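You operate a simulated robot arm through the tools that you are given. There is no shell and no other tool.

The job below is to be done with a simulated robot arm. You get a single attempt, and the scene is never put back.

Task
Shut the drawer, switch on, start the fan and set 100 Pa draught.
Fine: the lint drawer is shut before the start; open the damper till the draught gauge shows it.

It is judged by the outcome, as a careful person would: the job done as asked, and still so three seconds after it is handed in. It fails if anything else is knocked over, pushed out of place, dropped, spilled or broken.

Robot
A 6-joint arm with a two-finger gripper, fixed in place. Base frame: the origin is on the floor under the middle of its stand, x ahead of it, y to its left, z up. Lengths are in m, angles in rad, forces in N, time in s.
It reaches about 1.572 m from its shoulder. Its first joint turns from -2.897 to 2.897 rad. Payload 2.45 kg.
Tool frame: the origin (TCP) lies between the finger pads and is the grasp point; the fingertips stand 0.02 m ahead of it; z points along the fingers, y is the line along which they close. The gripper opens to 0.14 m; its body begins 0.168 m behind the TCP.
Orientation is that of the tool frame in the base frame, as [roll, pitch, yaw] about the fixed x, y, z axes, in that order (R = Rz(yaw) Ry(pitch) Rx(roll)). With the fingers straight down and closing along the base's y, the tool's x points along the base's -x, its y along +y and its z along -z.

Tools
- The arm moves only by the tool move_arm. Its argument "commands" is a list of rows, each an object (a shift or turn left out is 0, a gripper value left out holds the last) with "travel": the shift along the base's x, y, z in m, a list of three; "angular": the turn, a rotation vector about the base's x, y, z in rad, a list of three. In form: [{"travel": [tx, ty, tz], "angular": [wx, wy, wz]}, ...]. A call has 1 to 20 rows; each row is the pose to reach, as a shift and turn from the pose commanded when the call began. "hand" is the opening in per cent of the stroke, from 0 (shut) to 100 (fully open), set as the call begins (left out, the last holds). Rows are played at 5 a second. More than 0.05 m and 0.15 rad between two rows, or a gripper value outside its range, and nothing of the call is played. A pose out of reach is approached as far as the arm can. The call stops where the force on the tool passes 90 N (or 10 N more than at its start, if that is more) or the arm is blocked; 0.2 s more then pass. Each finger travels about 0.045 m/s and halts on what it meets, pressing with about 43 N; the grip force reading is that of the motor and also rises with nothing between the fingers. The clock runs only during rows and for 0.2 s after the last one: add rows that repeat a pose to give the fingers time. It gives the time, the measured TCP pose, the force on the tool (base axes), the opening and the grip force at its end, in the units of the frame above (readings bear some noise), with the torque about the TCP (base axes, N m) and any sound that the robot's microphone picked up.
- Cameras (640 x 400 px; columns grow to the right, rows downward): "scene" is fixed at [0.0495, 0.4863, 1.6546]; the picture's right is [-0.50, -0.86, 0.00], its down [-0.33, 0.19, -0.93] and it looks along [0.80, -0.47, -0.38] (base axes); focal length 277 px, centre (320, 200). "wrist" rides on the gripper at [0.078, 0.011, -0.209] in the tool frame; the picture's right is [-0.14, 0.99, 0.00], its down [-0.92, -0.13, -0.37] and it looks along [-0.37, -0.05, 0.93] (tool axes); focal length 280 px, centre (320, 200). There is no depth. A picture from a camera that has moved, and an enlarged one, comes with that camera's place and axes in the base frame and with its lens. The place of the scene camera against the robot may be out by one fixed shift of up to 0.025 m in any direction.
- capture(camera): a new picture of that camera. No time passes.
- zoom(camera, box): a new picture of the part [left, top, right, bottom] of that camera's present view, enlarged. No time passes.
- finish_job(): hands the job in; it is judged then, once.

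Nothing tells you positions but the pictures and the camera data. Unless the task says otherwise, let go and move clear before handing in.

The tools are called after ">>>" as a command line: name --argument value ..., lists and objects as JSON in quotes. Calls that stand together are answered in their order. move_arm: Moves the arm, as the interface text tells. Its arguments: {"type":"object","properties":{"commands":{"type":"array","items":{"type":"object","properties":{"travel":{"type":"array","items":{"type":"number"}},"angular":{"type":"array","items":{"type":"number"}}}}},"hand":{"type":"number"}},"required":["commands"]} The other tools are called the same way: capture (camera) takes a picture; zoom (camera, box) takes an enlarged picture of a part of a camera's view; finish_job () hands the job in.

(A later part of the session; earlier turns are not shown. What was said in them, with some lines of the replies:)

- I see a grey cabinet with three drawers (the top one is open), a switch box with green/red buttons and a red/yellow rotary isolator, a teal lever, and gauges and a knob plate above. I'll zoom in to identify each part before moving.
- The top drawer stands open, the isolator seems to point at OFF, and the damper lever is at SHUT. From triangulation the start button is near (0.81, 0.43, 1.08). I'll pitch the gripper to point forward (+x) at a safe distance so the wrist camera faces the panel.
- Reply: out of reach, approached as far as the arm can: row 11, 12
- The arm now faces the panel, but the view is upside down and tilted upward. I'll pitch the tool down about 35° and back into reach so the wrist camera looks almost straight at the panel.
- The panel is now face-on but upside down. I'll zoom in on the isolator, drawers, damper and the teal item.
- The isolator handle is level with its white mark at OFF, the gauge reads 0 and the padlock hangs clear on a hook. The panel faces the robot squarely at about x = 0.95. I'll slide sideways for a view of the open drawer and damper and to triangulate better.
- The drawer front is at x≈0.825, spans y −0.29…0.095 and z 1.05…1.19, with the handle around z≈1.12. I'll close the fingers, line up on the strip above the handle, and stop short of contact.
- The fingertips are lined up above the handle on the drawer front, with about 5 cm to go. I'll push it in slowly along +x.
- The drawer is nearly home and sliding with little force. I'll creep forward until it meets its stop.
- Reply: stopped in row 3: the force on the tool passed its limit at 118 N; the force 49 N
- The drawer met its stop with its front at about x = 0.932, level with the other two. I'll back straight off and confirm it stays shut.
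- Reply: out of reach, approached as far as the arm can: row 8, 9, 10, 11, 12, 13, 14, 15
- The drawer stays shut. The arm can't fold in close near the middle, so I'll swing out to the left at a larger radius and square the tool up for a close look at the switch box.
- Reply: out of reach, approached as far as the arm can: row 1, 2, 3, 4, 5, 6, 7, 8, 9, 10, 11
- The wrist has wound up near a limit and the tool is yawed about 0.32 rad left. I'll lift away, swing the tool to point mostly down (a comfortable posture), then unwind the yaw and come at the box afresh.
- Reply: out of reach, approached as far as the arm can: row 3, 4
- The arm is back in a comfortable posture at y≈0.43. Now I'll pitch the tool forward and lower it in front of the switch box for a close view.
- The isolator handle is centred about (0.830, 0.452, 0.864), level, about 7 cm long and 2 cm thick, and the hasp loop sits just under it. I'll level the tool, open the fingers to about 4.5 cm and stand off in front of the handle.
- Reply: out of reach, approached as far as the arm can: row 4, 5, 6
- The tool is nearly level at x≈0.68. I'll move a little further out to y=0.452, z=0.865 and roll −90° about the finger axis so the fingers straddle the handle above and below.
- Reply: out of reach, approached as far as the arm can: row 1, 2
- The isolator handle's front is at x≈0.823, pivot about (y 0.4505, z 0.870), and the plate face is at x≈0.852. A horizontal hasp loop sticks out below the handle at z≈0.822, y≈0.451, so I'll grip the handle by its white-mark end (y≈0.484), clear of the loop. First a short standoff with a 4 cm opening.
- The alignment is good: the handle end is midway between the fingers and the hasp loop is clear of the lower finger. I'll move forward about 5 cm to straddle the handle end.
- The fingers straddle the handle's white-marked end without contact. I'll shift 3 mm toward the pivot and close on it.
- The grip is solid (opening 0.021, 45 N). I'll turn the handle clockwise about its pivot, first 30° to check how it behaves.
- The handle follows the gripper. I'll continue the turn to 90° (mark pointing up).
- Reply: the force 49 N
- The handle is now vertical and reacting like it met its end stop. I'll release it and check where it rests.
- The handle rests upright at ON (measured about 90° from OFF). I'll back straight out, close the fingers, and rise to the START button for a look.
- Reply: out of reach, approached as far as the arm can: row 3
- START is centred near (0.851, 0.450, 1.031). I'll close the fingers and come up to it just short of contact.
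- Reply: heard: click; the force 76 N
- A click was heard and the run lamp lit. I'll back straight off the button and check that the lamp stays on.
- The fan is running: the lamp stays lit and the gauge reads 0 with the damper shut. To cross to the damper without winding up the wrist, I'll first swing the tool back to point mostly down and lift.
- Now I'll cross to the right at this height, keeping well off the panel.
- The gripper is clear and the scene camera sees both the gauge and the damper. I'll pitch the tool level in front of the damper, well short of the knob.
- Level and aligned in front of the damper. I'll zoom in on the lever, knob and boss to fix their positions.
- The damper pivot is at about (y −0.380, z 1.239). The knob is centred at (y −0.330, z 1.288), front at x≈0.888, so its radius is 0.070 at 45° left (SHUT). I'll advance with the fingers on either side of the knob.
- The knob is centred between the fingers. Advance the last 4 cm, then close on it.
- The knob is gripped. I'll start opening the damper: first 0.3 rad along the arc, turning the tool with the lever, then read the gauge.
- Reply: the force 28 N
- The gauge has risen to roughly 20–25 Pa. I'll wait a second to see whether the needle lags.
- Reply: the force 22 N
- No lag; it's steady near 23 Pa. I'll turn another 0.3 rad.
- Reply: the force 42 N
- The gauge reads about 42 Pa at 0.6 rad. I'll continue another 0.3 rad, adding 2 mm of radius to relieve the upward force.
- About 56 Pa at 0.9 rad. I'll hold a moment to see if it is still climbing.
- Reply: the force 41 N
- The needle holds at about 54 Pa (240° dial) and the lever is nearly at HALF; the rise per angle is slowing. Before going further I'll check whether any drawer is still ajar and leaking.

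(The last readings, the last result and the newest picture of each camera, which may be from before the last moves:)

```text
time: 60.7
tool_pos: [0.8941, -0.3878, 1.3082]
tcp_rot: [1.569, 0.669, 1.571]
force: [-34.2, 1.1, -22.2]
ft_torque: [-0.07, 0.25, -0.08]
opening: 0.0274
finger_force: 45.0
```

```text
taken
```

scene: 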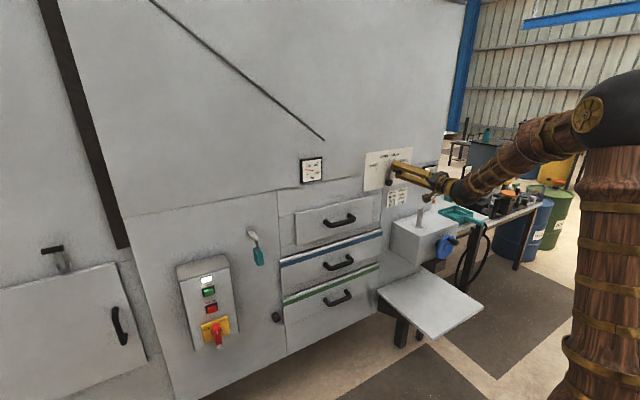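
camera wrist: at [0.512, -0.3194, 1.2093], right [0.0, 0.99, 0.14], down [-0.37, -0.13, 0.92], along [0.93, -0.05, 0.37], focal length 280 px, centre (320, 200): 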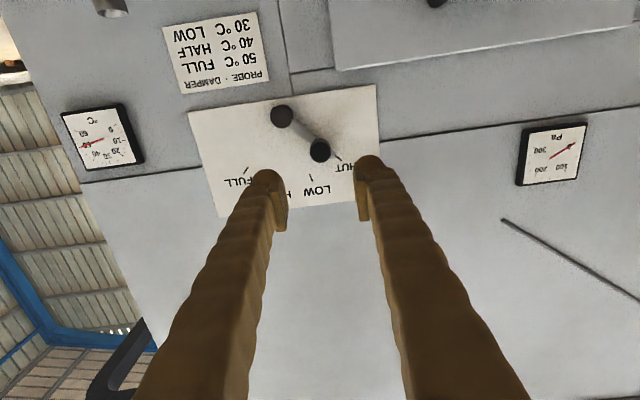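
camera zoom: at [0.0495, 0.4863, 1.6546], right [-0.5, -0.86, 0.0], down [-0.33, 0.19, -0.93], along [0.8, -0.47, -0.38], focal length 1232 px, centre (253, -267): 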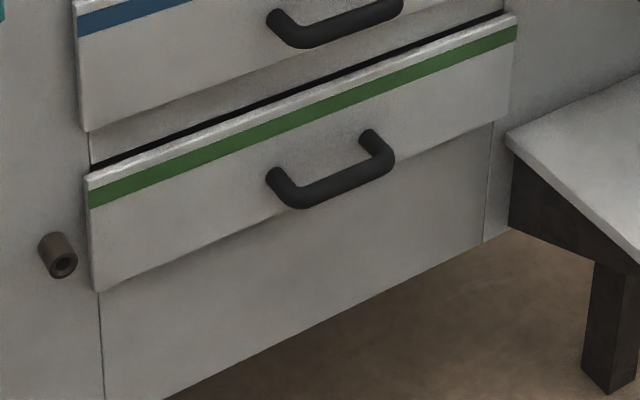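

All three drawers sit in the same plane, so nothing is leaking there. I'll keep opening, another 0.3 rad.

>>> move_arm --commands '[{"travel": [-0.0005, -0.00685, -0.00166], "angular": [0.1, 0, 0]}, {"travel": [-0.001, -0.01355, -0.00399], "angular": [0.2, 0, 0]}, {"travel": [-0.001, -0.02004, -0.00648], "angular": [0.3, 0, 0]}, {"travel": [-0.001, -0.02004, -0.00648], "angular": [0.3, 0, 0]}, {"travel": [-0.001, -0.02004, -0.00648], "angular": [0.3, 0, 0]}]'

>>> zoom --camera "scene" --box '[296, 152, 328, 186]'

>>> zoom --camera "scene" --box '[360, 145, 415, 195]'

```text
time: 61.9
tool_pos: [0.8937, -0.4085, 1.3026]
tcp_rot: [1.569, 0.368, 1.572]
force: [33.5, 3.1, -11.2]
ft_torque: [-0.15, 0.09, 0.16]
opening: 0.0272
finger_force: 45.4
```

```text
11.76 times, centred on (312, 169) of scene
camera zoom: at [0.0495, 0.4863, 1.6546], right [-0.5, -0.86, 0.0], down [-0.33, 0.19, -0.93], along [0.8, -0.47, -0.38], focal length 3262 px, centre (414, 565)
```

zoom: 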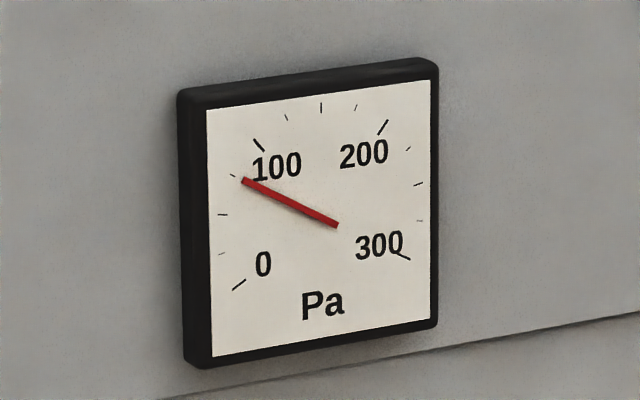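

```text
8.00 times, centred on (388, 170) of scene
camera zoom: at [0.0495, 0.4863, 1.6546], right [-0.5, -0.86, 0.0], down [-0.33, 0.19, -0.93], along [0.8, -0.47, -0.38], focal length 2218 px, centre (-220, 440)
```

zoom: 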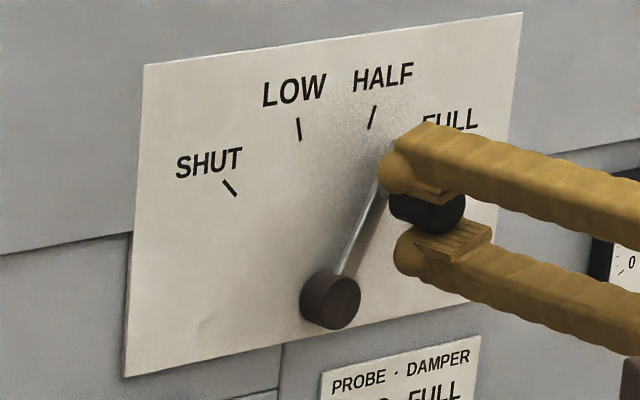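

About 74 Pa now. Another 0.2 rad.

>>> move_arm --commands '[{"travel": [0, -0.00621, -0.00313], "angular": [0.1, 0, 0]}, {"travel": [0, -0.01207, -0.00686], "angular": [0.2, 0, 0]}, {"travel": [0, -0.01207, -0.00686], "angular": [0.2, 0, 0]}, {"travel": [0, -0.01207, -0.00686], "angular": [0.2, 0, 0]}]'

>>> zoom --camera "scene" --box '[296, 152, 328, 186]'

>>> zoom --camera "wrist" --box '[180, 60, 440, 240]'

```text
time: 62.9
tool_pos: [0.8944, -0.4216, 1.2961]
tcp_rot: [1.571, 0.168, 1.57]
force: [31.6, 10.7, -14.9]
ft_torque: [-0.09, 0.15, 0.23]
opening: 0.0275
finger_force: 45.0
```

```text
11.76 times, centred on (312, 169) of scene
camera zoom: at [0.0495, 0.4863, 1.6546], right [-0.5, -0.86, 0.0], down [-0.33, 0.19, -0.93], along [0.8, -0.47, -0.38], focal length 3262 px, centre (414, 565)
```

zoom: 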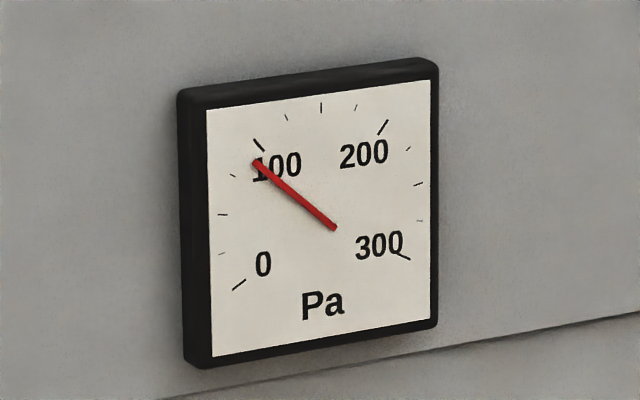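

```text
2.22 times, centred on (310, 150) of wrist
camera zoom: at [0.6844, -0.3413, 1.2927], right [0.0, 0.03, 1.0], down [-0.37, -0.93, 0.03], along [0.93, -0.37, 0.01], focal length 623 px, centre (342, 311)
```

zoom: 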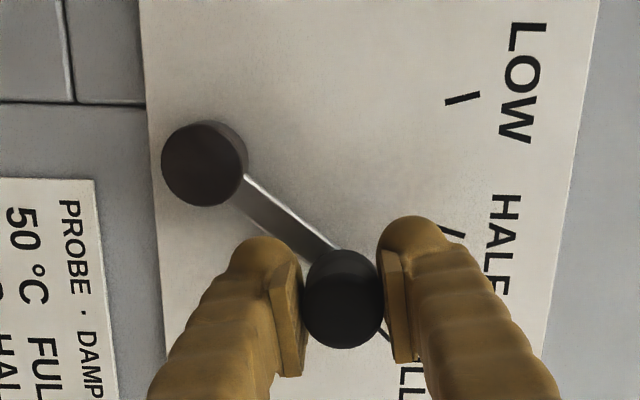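

About 89 Pa. I'll go in finer steps now, +0.1 rad.

>>> move_arm --commands '[{"travel": [0, -0.00278, -0.00208], "angular": [0.05, 0, 0]}, {"travel": [0, -0.00546, -0.0043], "angular": [0.1, 0, 0]}, {"travel": [0, -0.00546, -0.0043], "angular": [0.1, 0, 0]}, {"travel": [0, -0.00546, -0.0043], "angular": [0.1, 0, 0]}]'

>>> zoom --camera "scene" --box '[296, 152, 328, 186]'

>>> zoom --camera "scene" --box '[302, 156, 320, 176]'

```text
time: 63.9
tool_pos: [0.8919, -0.4259, 1.291]
tcp_rot: [1.571, 0.067, 1.569]
force: [27.8, 1.2, -12.5]
ft_torque: [-0.28, 0.08, 0.01]
opening: 0.0276
finger_force: 44.8
```

```text
11.76 times, centred on (312, 169) of scene
camera zoom: at [0.0495, 0.4863, 1.6546], right [-0.5, -0.86, 0.0], down [-0.33, 0.19, -0.93], along [0.8, -0.47, -0.38], focal length 3262 px, centre (414, 565)
```

zoom: 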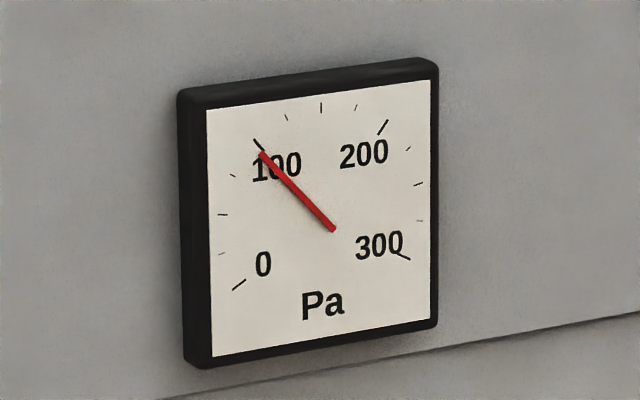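

```text
16.00 times, centred on (311, 166) of scene
camera zoom: at [0.0495, 0.4863, 1.6546], right [-0.5, -0.86, 0.0], down [-0.33, 0.19, -0.93], along [0.8, -0.47, -0.38], focal length 4437 px, centre (464, 744)
```

zoom: 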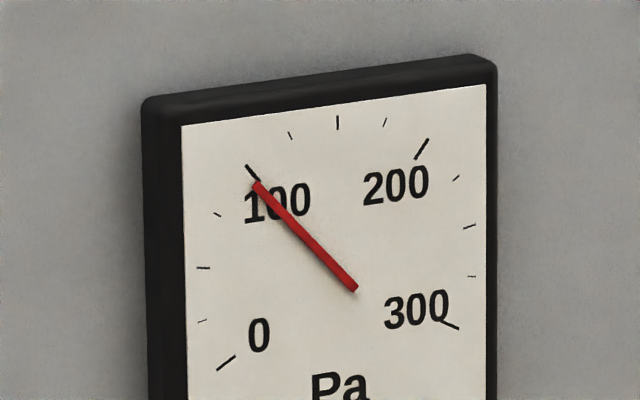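

It reads about 97 Pa. A small nudge of 0.035 rad should bring the needle onto the 100 mark.

>>> move_arm --commands '[{"travel": [0, -0.0018, -0.0016], "angular": [0.035, 0, 0]}, {"travel": [0, -0.0018, -0.0016], "angular": [0.035, 0, 0]}, {"travel": [0, -0.0018, -0.0016], "angular": [0.035, 0, 0]}]'

>>> zoom --camera "scene" --box '[302, 156, 320, 176]'

>>> zoom --camera "scene" --box '[304, 158, 316, 170]'

```text
time: 64.7
tool_pos: [0.8942, -0.4276, 1.2903]
tcp_rot: [1.571, 0.033, 1.571]
force: [27.6, -1.1, -8.9]
ft_torque: [-0.36, 0.09, 0.04]
opening: 0.0275
finger_force: 44.3
```

```text
16.00 times, centred on (311, 166) of scene
camera zoom: at [0.0495, 0.4863, 1.6546], right [-0.5, -0.86, 0.0], down [-0.33, 0.19, -0.93], along [0.8, -0.47, -0.38], focal length 4437 px, centre (464, 744)
```

zoom: 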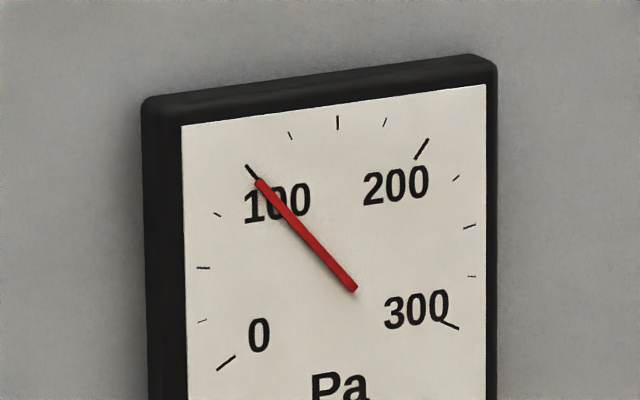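

```text
16.00 times, centred on (310, 164) of scene
camera zoom: at [0.0495, 0.4863, 1.6546], right [-0.5, -0.86, 0.0], down [-0.33, 0.19, -0.93], along [0.8, -0.47, -0.38], focal length 4437 px, centre (480, 776)
```

zoom: 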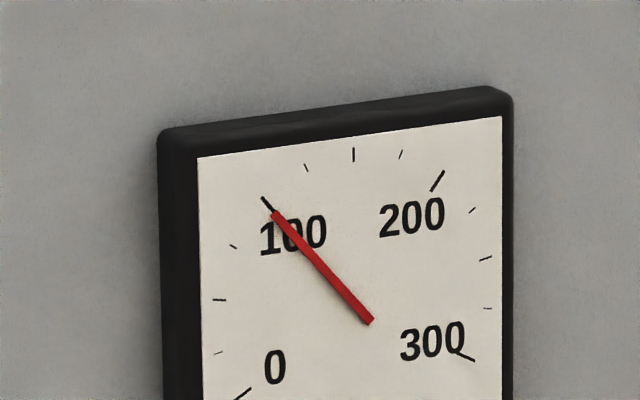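

The needle now lines up with the 100 mark. I'll open the fingers and check that the reading holds once released.

>>> move_arm --commands '[{"travel": [0, 0, 0]}, {"travel": [0, 0, 0]}, {"travel": [0, 0, 0]}, {"travel": [0, 0, 0]}]' --hand 40

>>> zoom --camera "scene" --box '[302, 156, 320, 176]'

>>> zoom --camera "wrist" --box '[180, 60, 440, 240]'

```text
time: 65.7
tool_pos: [0.893, -0.4274, 1.2909]
tcp_rot: [1.57, 0.033, 1.572]
force: [0.0, 0.7, 0.8]
ft_torque: [0.02, 0.0, 0.0]
opening: 0.0562
finger_force: 0.1
```

```text
16.00 times, centred on (311, 166) of scene
camera zoom: at [0.0495, 0.4863, 1.6546], right [-0.5, -0.86, 0.0], down [-0.33, 0.19, -0.93], along [0.8, -0.47, -0.38], focal length 4437 px, centre (464, 744)
```

zoom: 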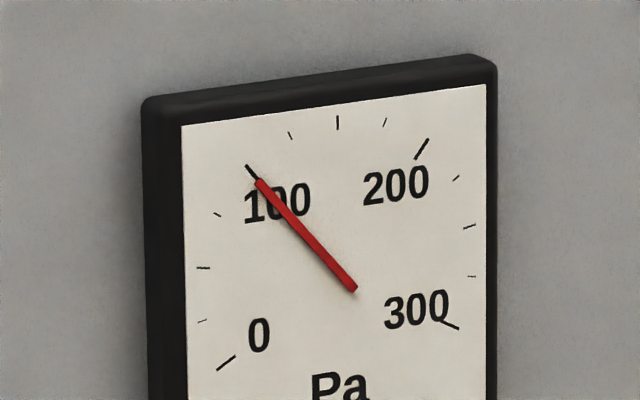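

```text
2.22 times, centred on (310, 150) of wrist
camera zoom: at [0.6836, -0.3483, 1.2978], right [0.0, -0.1, 0.99], down [-0.37, -0.92, -0.1], along [0.93, -0.37, -0.04], focal length 623 px, centre (342, 311)
```

zoom: 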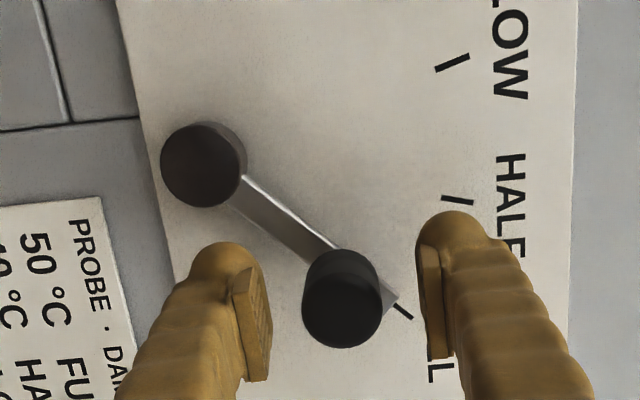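

The reading holds at 100 Pa with the lever free. I'll back straight out along −x, clear of the knob, and then re-check everything.

>>> move_arm --commands '[{"travel": [-0.02, 0, 0]}, {"travel": [-0.04, 0, 0]}, {"travel": [-0.07, 0, 0]}, {"travel": [-0.1, 0, 0]}, {"travel": [-0.13, 0, 0]}, {"travel": [-0.16, 0, 0]}, {"travel": [-0.18, 0, 0]}, {"travel": [-0.18, 0, 0]}]'

>>> zoom --camera "scene" --box '[302, 156, 320, 176]'

>>> capture --camera "scene"

>>> capture --camera "wrist"

```text
time: 67.5
tool_pos: [0.712, -0.427, 1.2907]
tcp_rot: [1.572, 0.033, 1.572]
force: [0.3, -0.4, 0.5]
ft_torque: [-0.01, 0.0, 0.0]
opening: 0.0561
finger_force: 0.0
```

```text
16.00 times, centred on (311, 166) of scene
camera zoom: at [0.0495, 0.4863, 1.6546], right [-0.5, -0.86, 0.0], down [-0.33, 0.19, -0.93], along [0.8, -0.47, -0.38], focal length 4437 px, centre (464, 744)
```

zoom: 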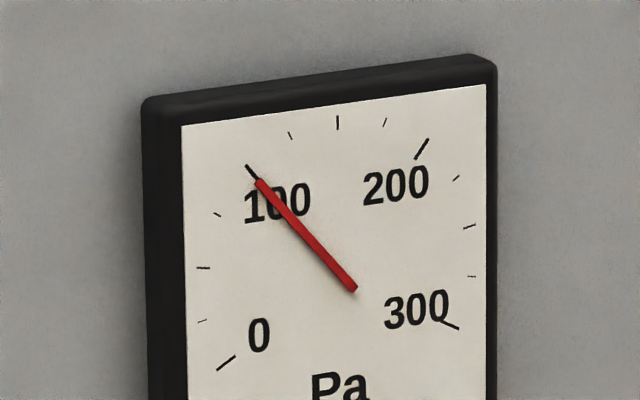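

```text
taken
```

scene: 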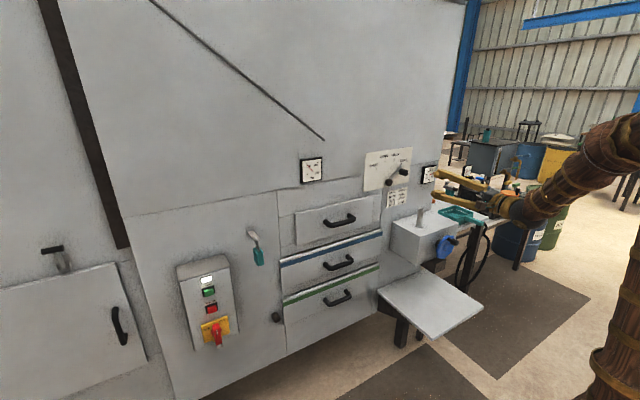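

```text
taken
camera wrist: at [0.503, -0.348, 1.2978], right [0.0, -0.1, 0.99], down [-0.37, -0.92, -0.1], along [0.93, -0.37, -0.04], focal length 280 px, centre (320, 200)
```

wrist: 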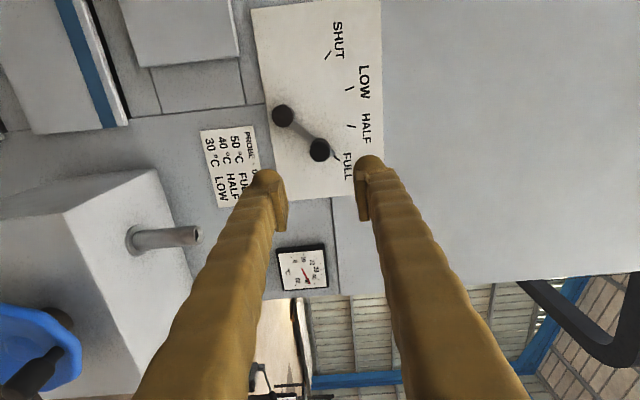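

Everything looks right: lamp lit, drawer shut, isolator ON. I'll roll the tool back and use the wrist camera for a second, different-angle reading of the gauge, which also gives time to catch any drift.

>>> move_arm --commands '[{"travel": [0, 0.02, 0.01], "angular": [-0.14, 0, 0]}, {"travel": [0, 0.04, 0.02], "angular": [-0.28, 0, 0]}, {"travel": [0, 0.06, 0.03], "angular": [-0.42, 0, 0]}, {"travel": [0, 0.08, 0.04], "angular": [-0.56, 0, 0]}, {"travel": [0, 0.1, 0.05], "angular": [-0.7, 0, 0]}, {"travel": [0, 0.12, 0.06], "angular": [-0.84, 0, 0]}, {"travel": [0, 0.14, 0.06], "angular": [-0.98, 0, 0]}, {"travel": [0, 0.16, 0.06], "angular": [-1.12, 0, 0]}, {"travel": [0, 0.18, 0.06], "angular": [-1.26, 0, 0]}, {"travel": [0, 0.19, 0.06], "angular": [-1.4, 0, 0]}, {"travel": [0, 0.2, 0.06], "angular": [-1.535, 0, 0]}, {"travel": [0, 0.2, 0.06], "angular": [-1.535, 0, 0]}]'

>>> capture --camera "wrist"

>>> zoom --camera "scene" --box '[302, 156, 320, 176]'

```text
time: 70.1
tool_pos: [0.7141, -0.2273, 1.3487]
tcp_rot: [2.176, 1.568, 2.175]
force: [0.2, 0.4, 0.5]
ft_torque: [0.01, 0.0, 0.0]
opening: 0.0559
finger_force: 0.1
```

```text
taken
camera wrist: at [0.5043, -0.2157, 1.2706], right [0.0, 0.99, 0.14], down [-0.37, -0.13, 0.92], along [0.93, -0.05, 0.36], focal length 280 px, centre (320, 200)
```

wrist: 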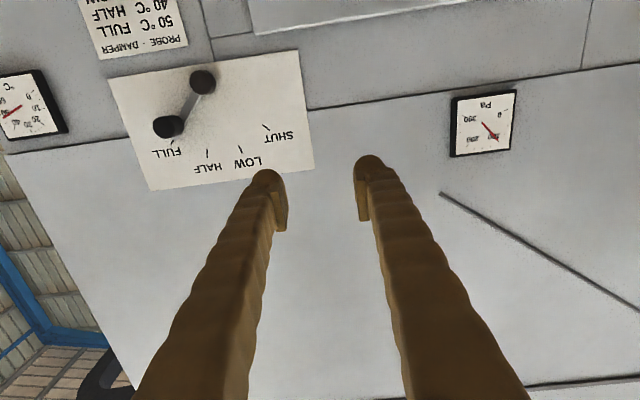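

```text
16.00 times, centred on (311, 166) of scene
camera zoom: at [0.0495, 0.4863, 1.6546], right [-0.5, -0.86, 0.0], down [-0.33, 0.19, -0.93], along [0.8, -0.47, -0.38], focal length 4437 px, centre (464, 744)
```

zoom: 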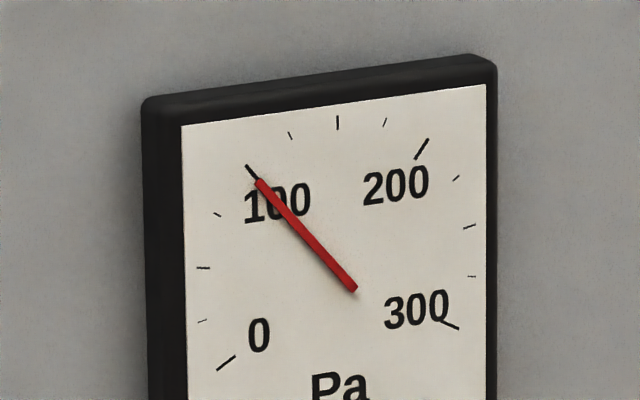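

>>> zoom --camera "wrist" --box '[445, 85, 520, 160]'

>>> zoom --camera "scene" --box '[170, 240, 300, 360]'

>>> zoom --camera "scene" --box '[270, 180, 420, 320]'

```text
5.33 times, centred on (482, 122) of wrist
camera zoom: at [0.5043, -0.2157, 1.2706], right [0.0, 0.99, 0.14], down [-0.37, -0.13, 0.92], along [0.93, -0.05, 0.36], focal length 1495 px, centre (-547, 613)
```

zoom: 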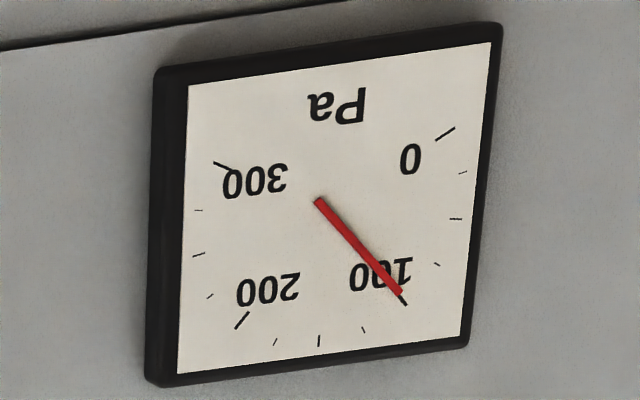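

```text
3.33 times, centred on (235, 300) of scene
camera zoom: at [0.0495, 0.4863, 1.6546], right [-0.5, -0.86, 0.0], down [-0.33, 0.19, -0.93], along [0.8, -0.47, -0.38], focal length 924 px, centre (603, -133)
```

zoom: 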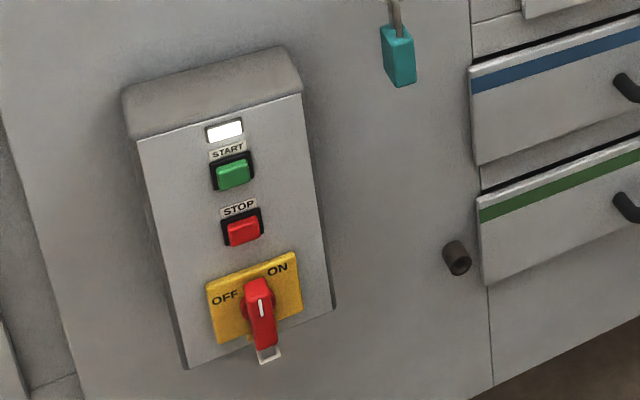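

```text
2.86 times, centred on (345, 250) of scene
camera zoom: at [0.0495, 0.4863, 1.6546], right [-0.5, -0.86, 0.0], down [-0.33, 0.19, -0.93], along [0.8, -0.47, -0.38], focal length 792 px, centre (249, 57)
```

zoom: 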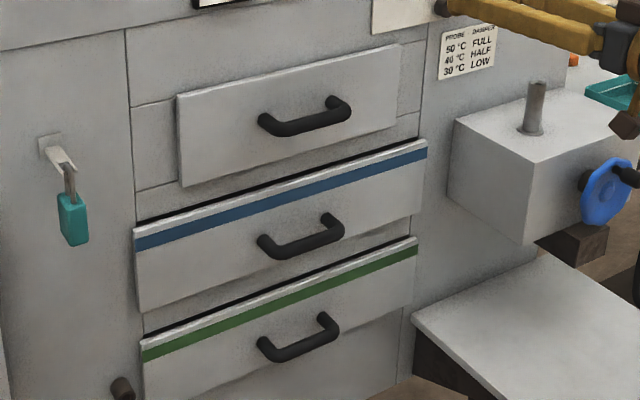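

Both camera angles read about 99–100 Pa, and the reading has held steady for over four seconds. The lamp is lit, the isolator is at ON, the drawer is shut, the padlock is undisturbed and the gripper is empty and clear, so I'm handing in.

>>> finish_job

```text
The job is handed in.
```

The lint drawer is shut, the isolator is at ON, the fan is running and the draught gauge reads about 99–100 Pa. I handed the job in at that point and haven't had the verdict.

- **Drawer:** I pushed the open top drawer in until it met its stop, before pressing START. Its front is level with the two lower drawers.
- **Switch and fan:** I turned the isolator handle upright to ON and pressed START. There was a click, and the lamp above START was still lit when I handed in.
- **Draught:** The damper lever ended up close to FULL to reach 100 Pa. I read the gauge from two camera angles, and it held steady for more than four seconds after I let go.

The gripper is empty and clear of the panel. The padlock on its hook was not touched, and I saw nothing else moved.
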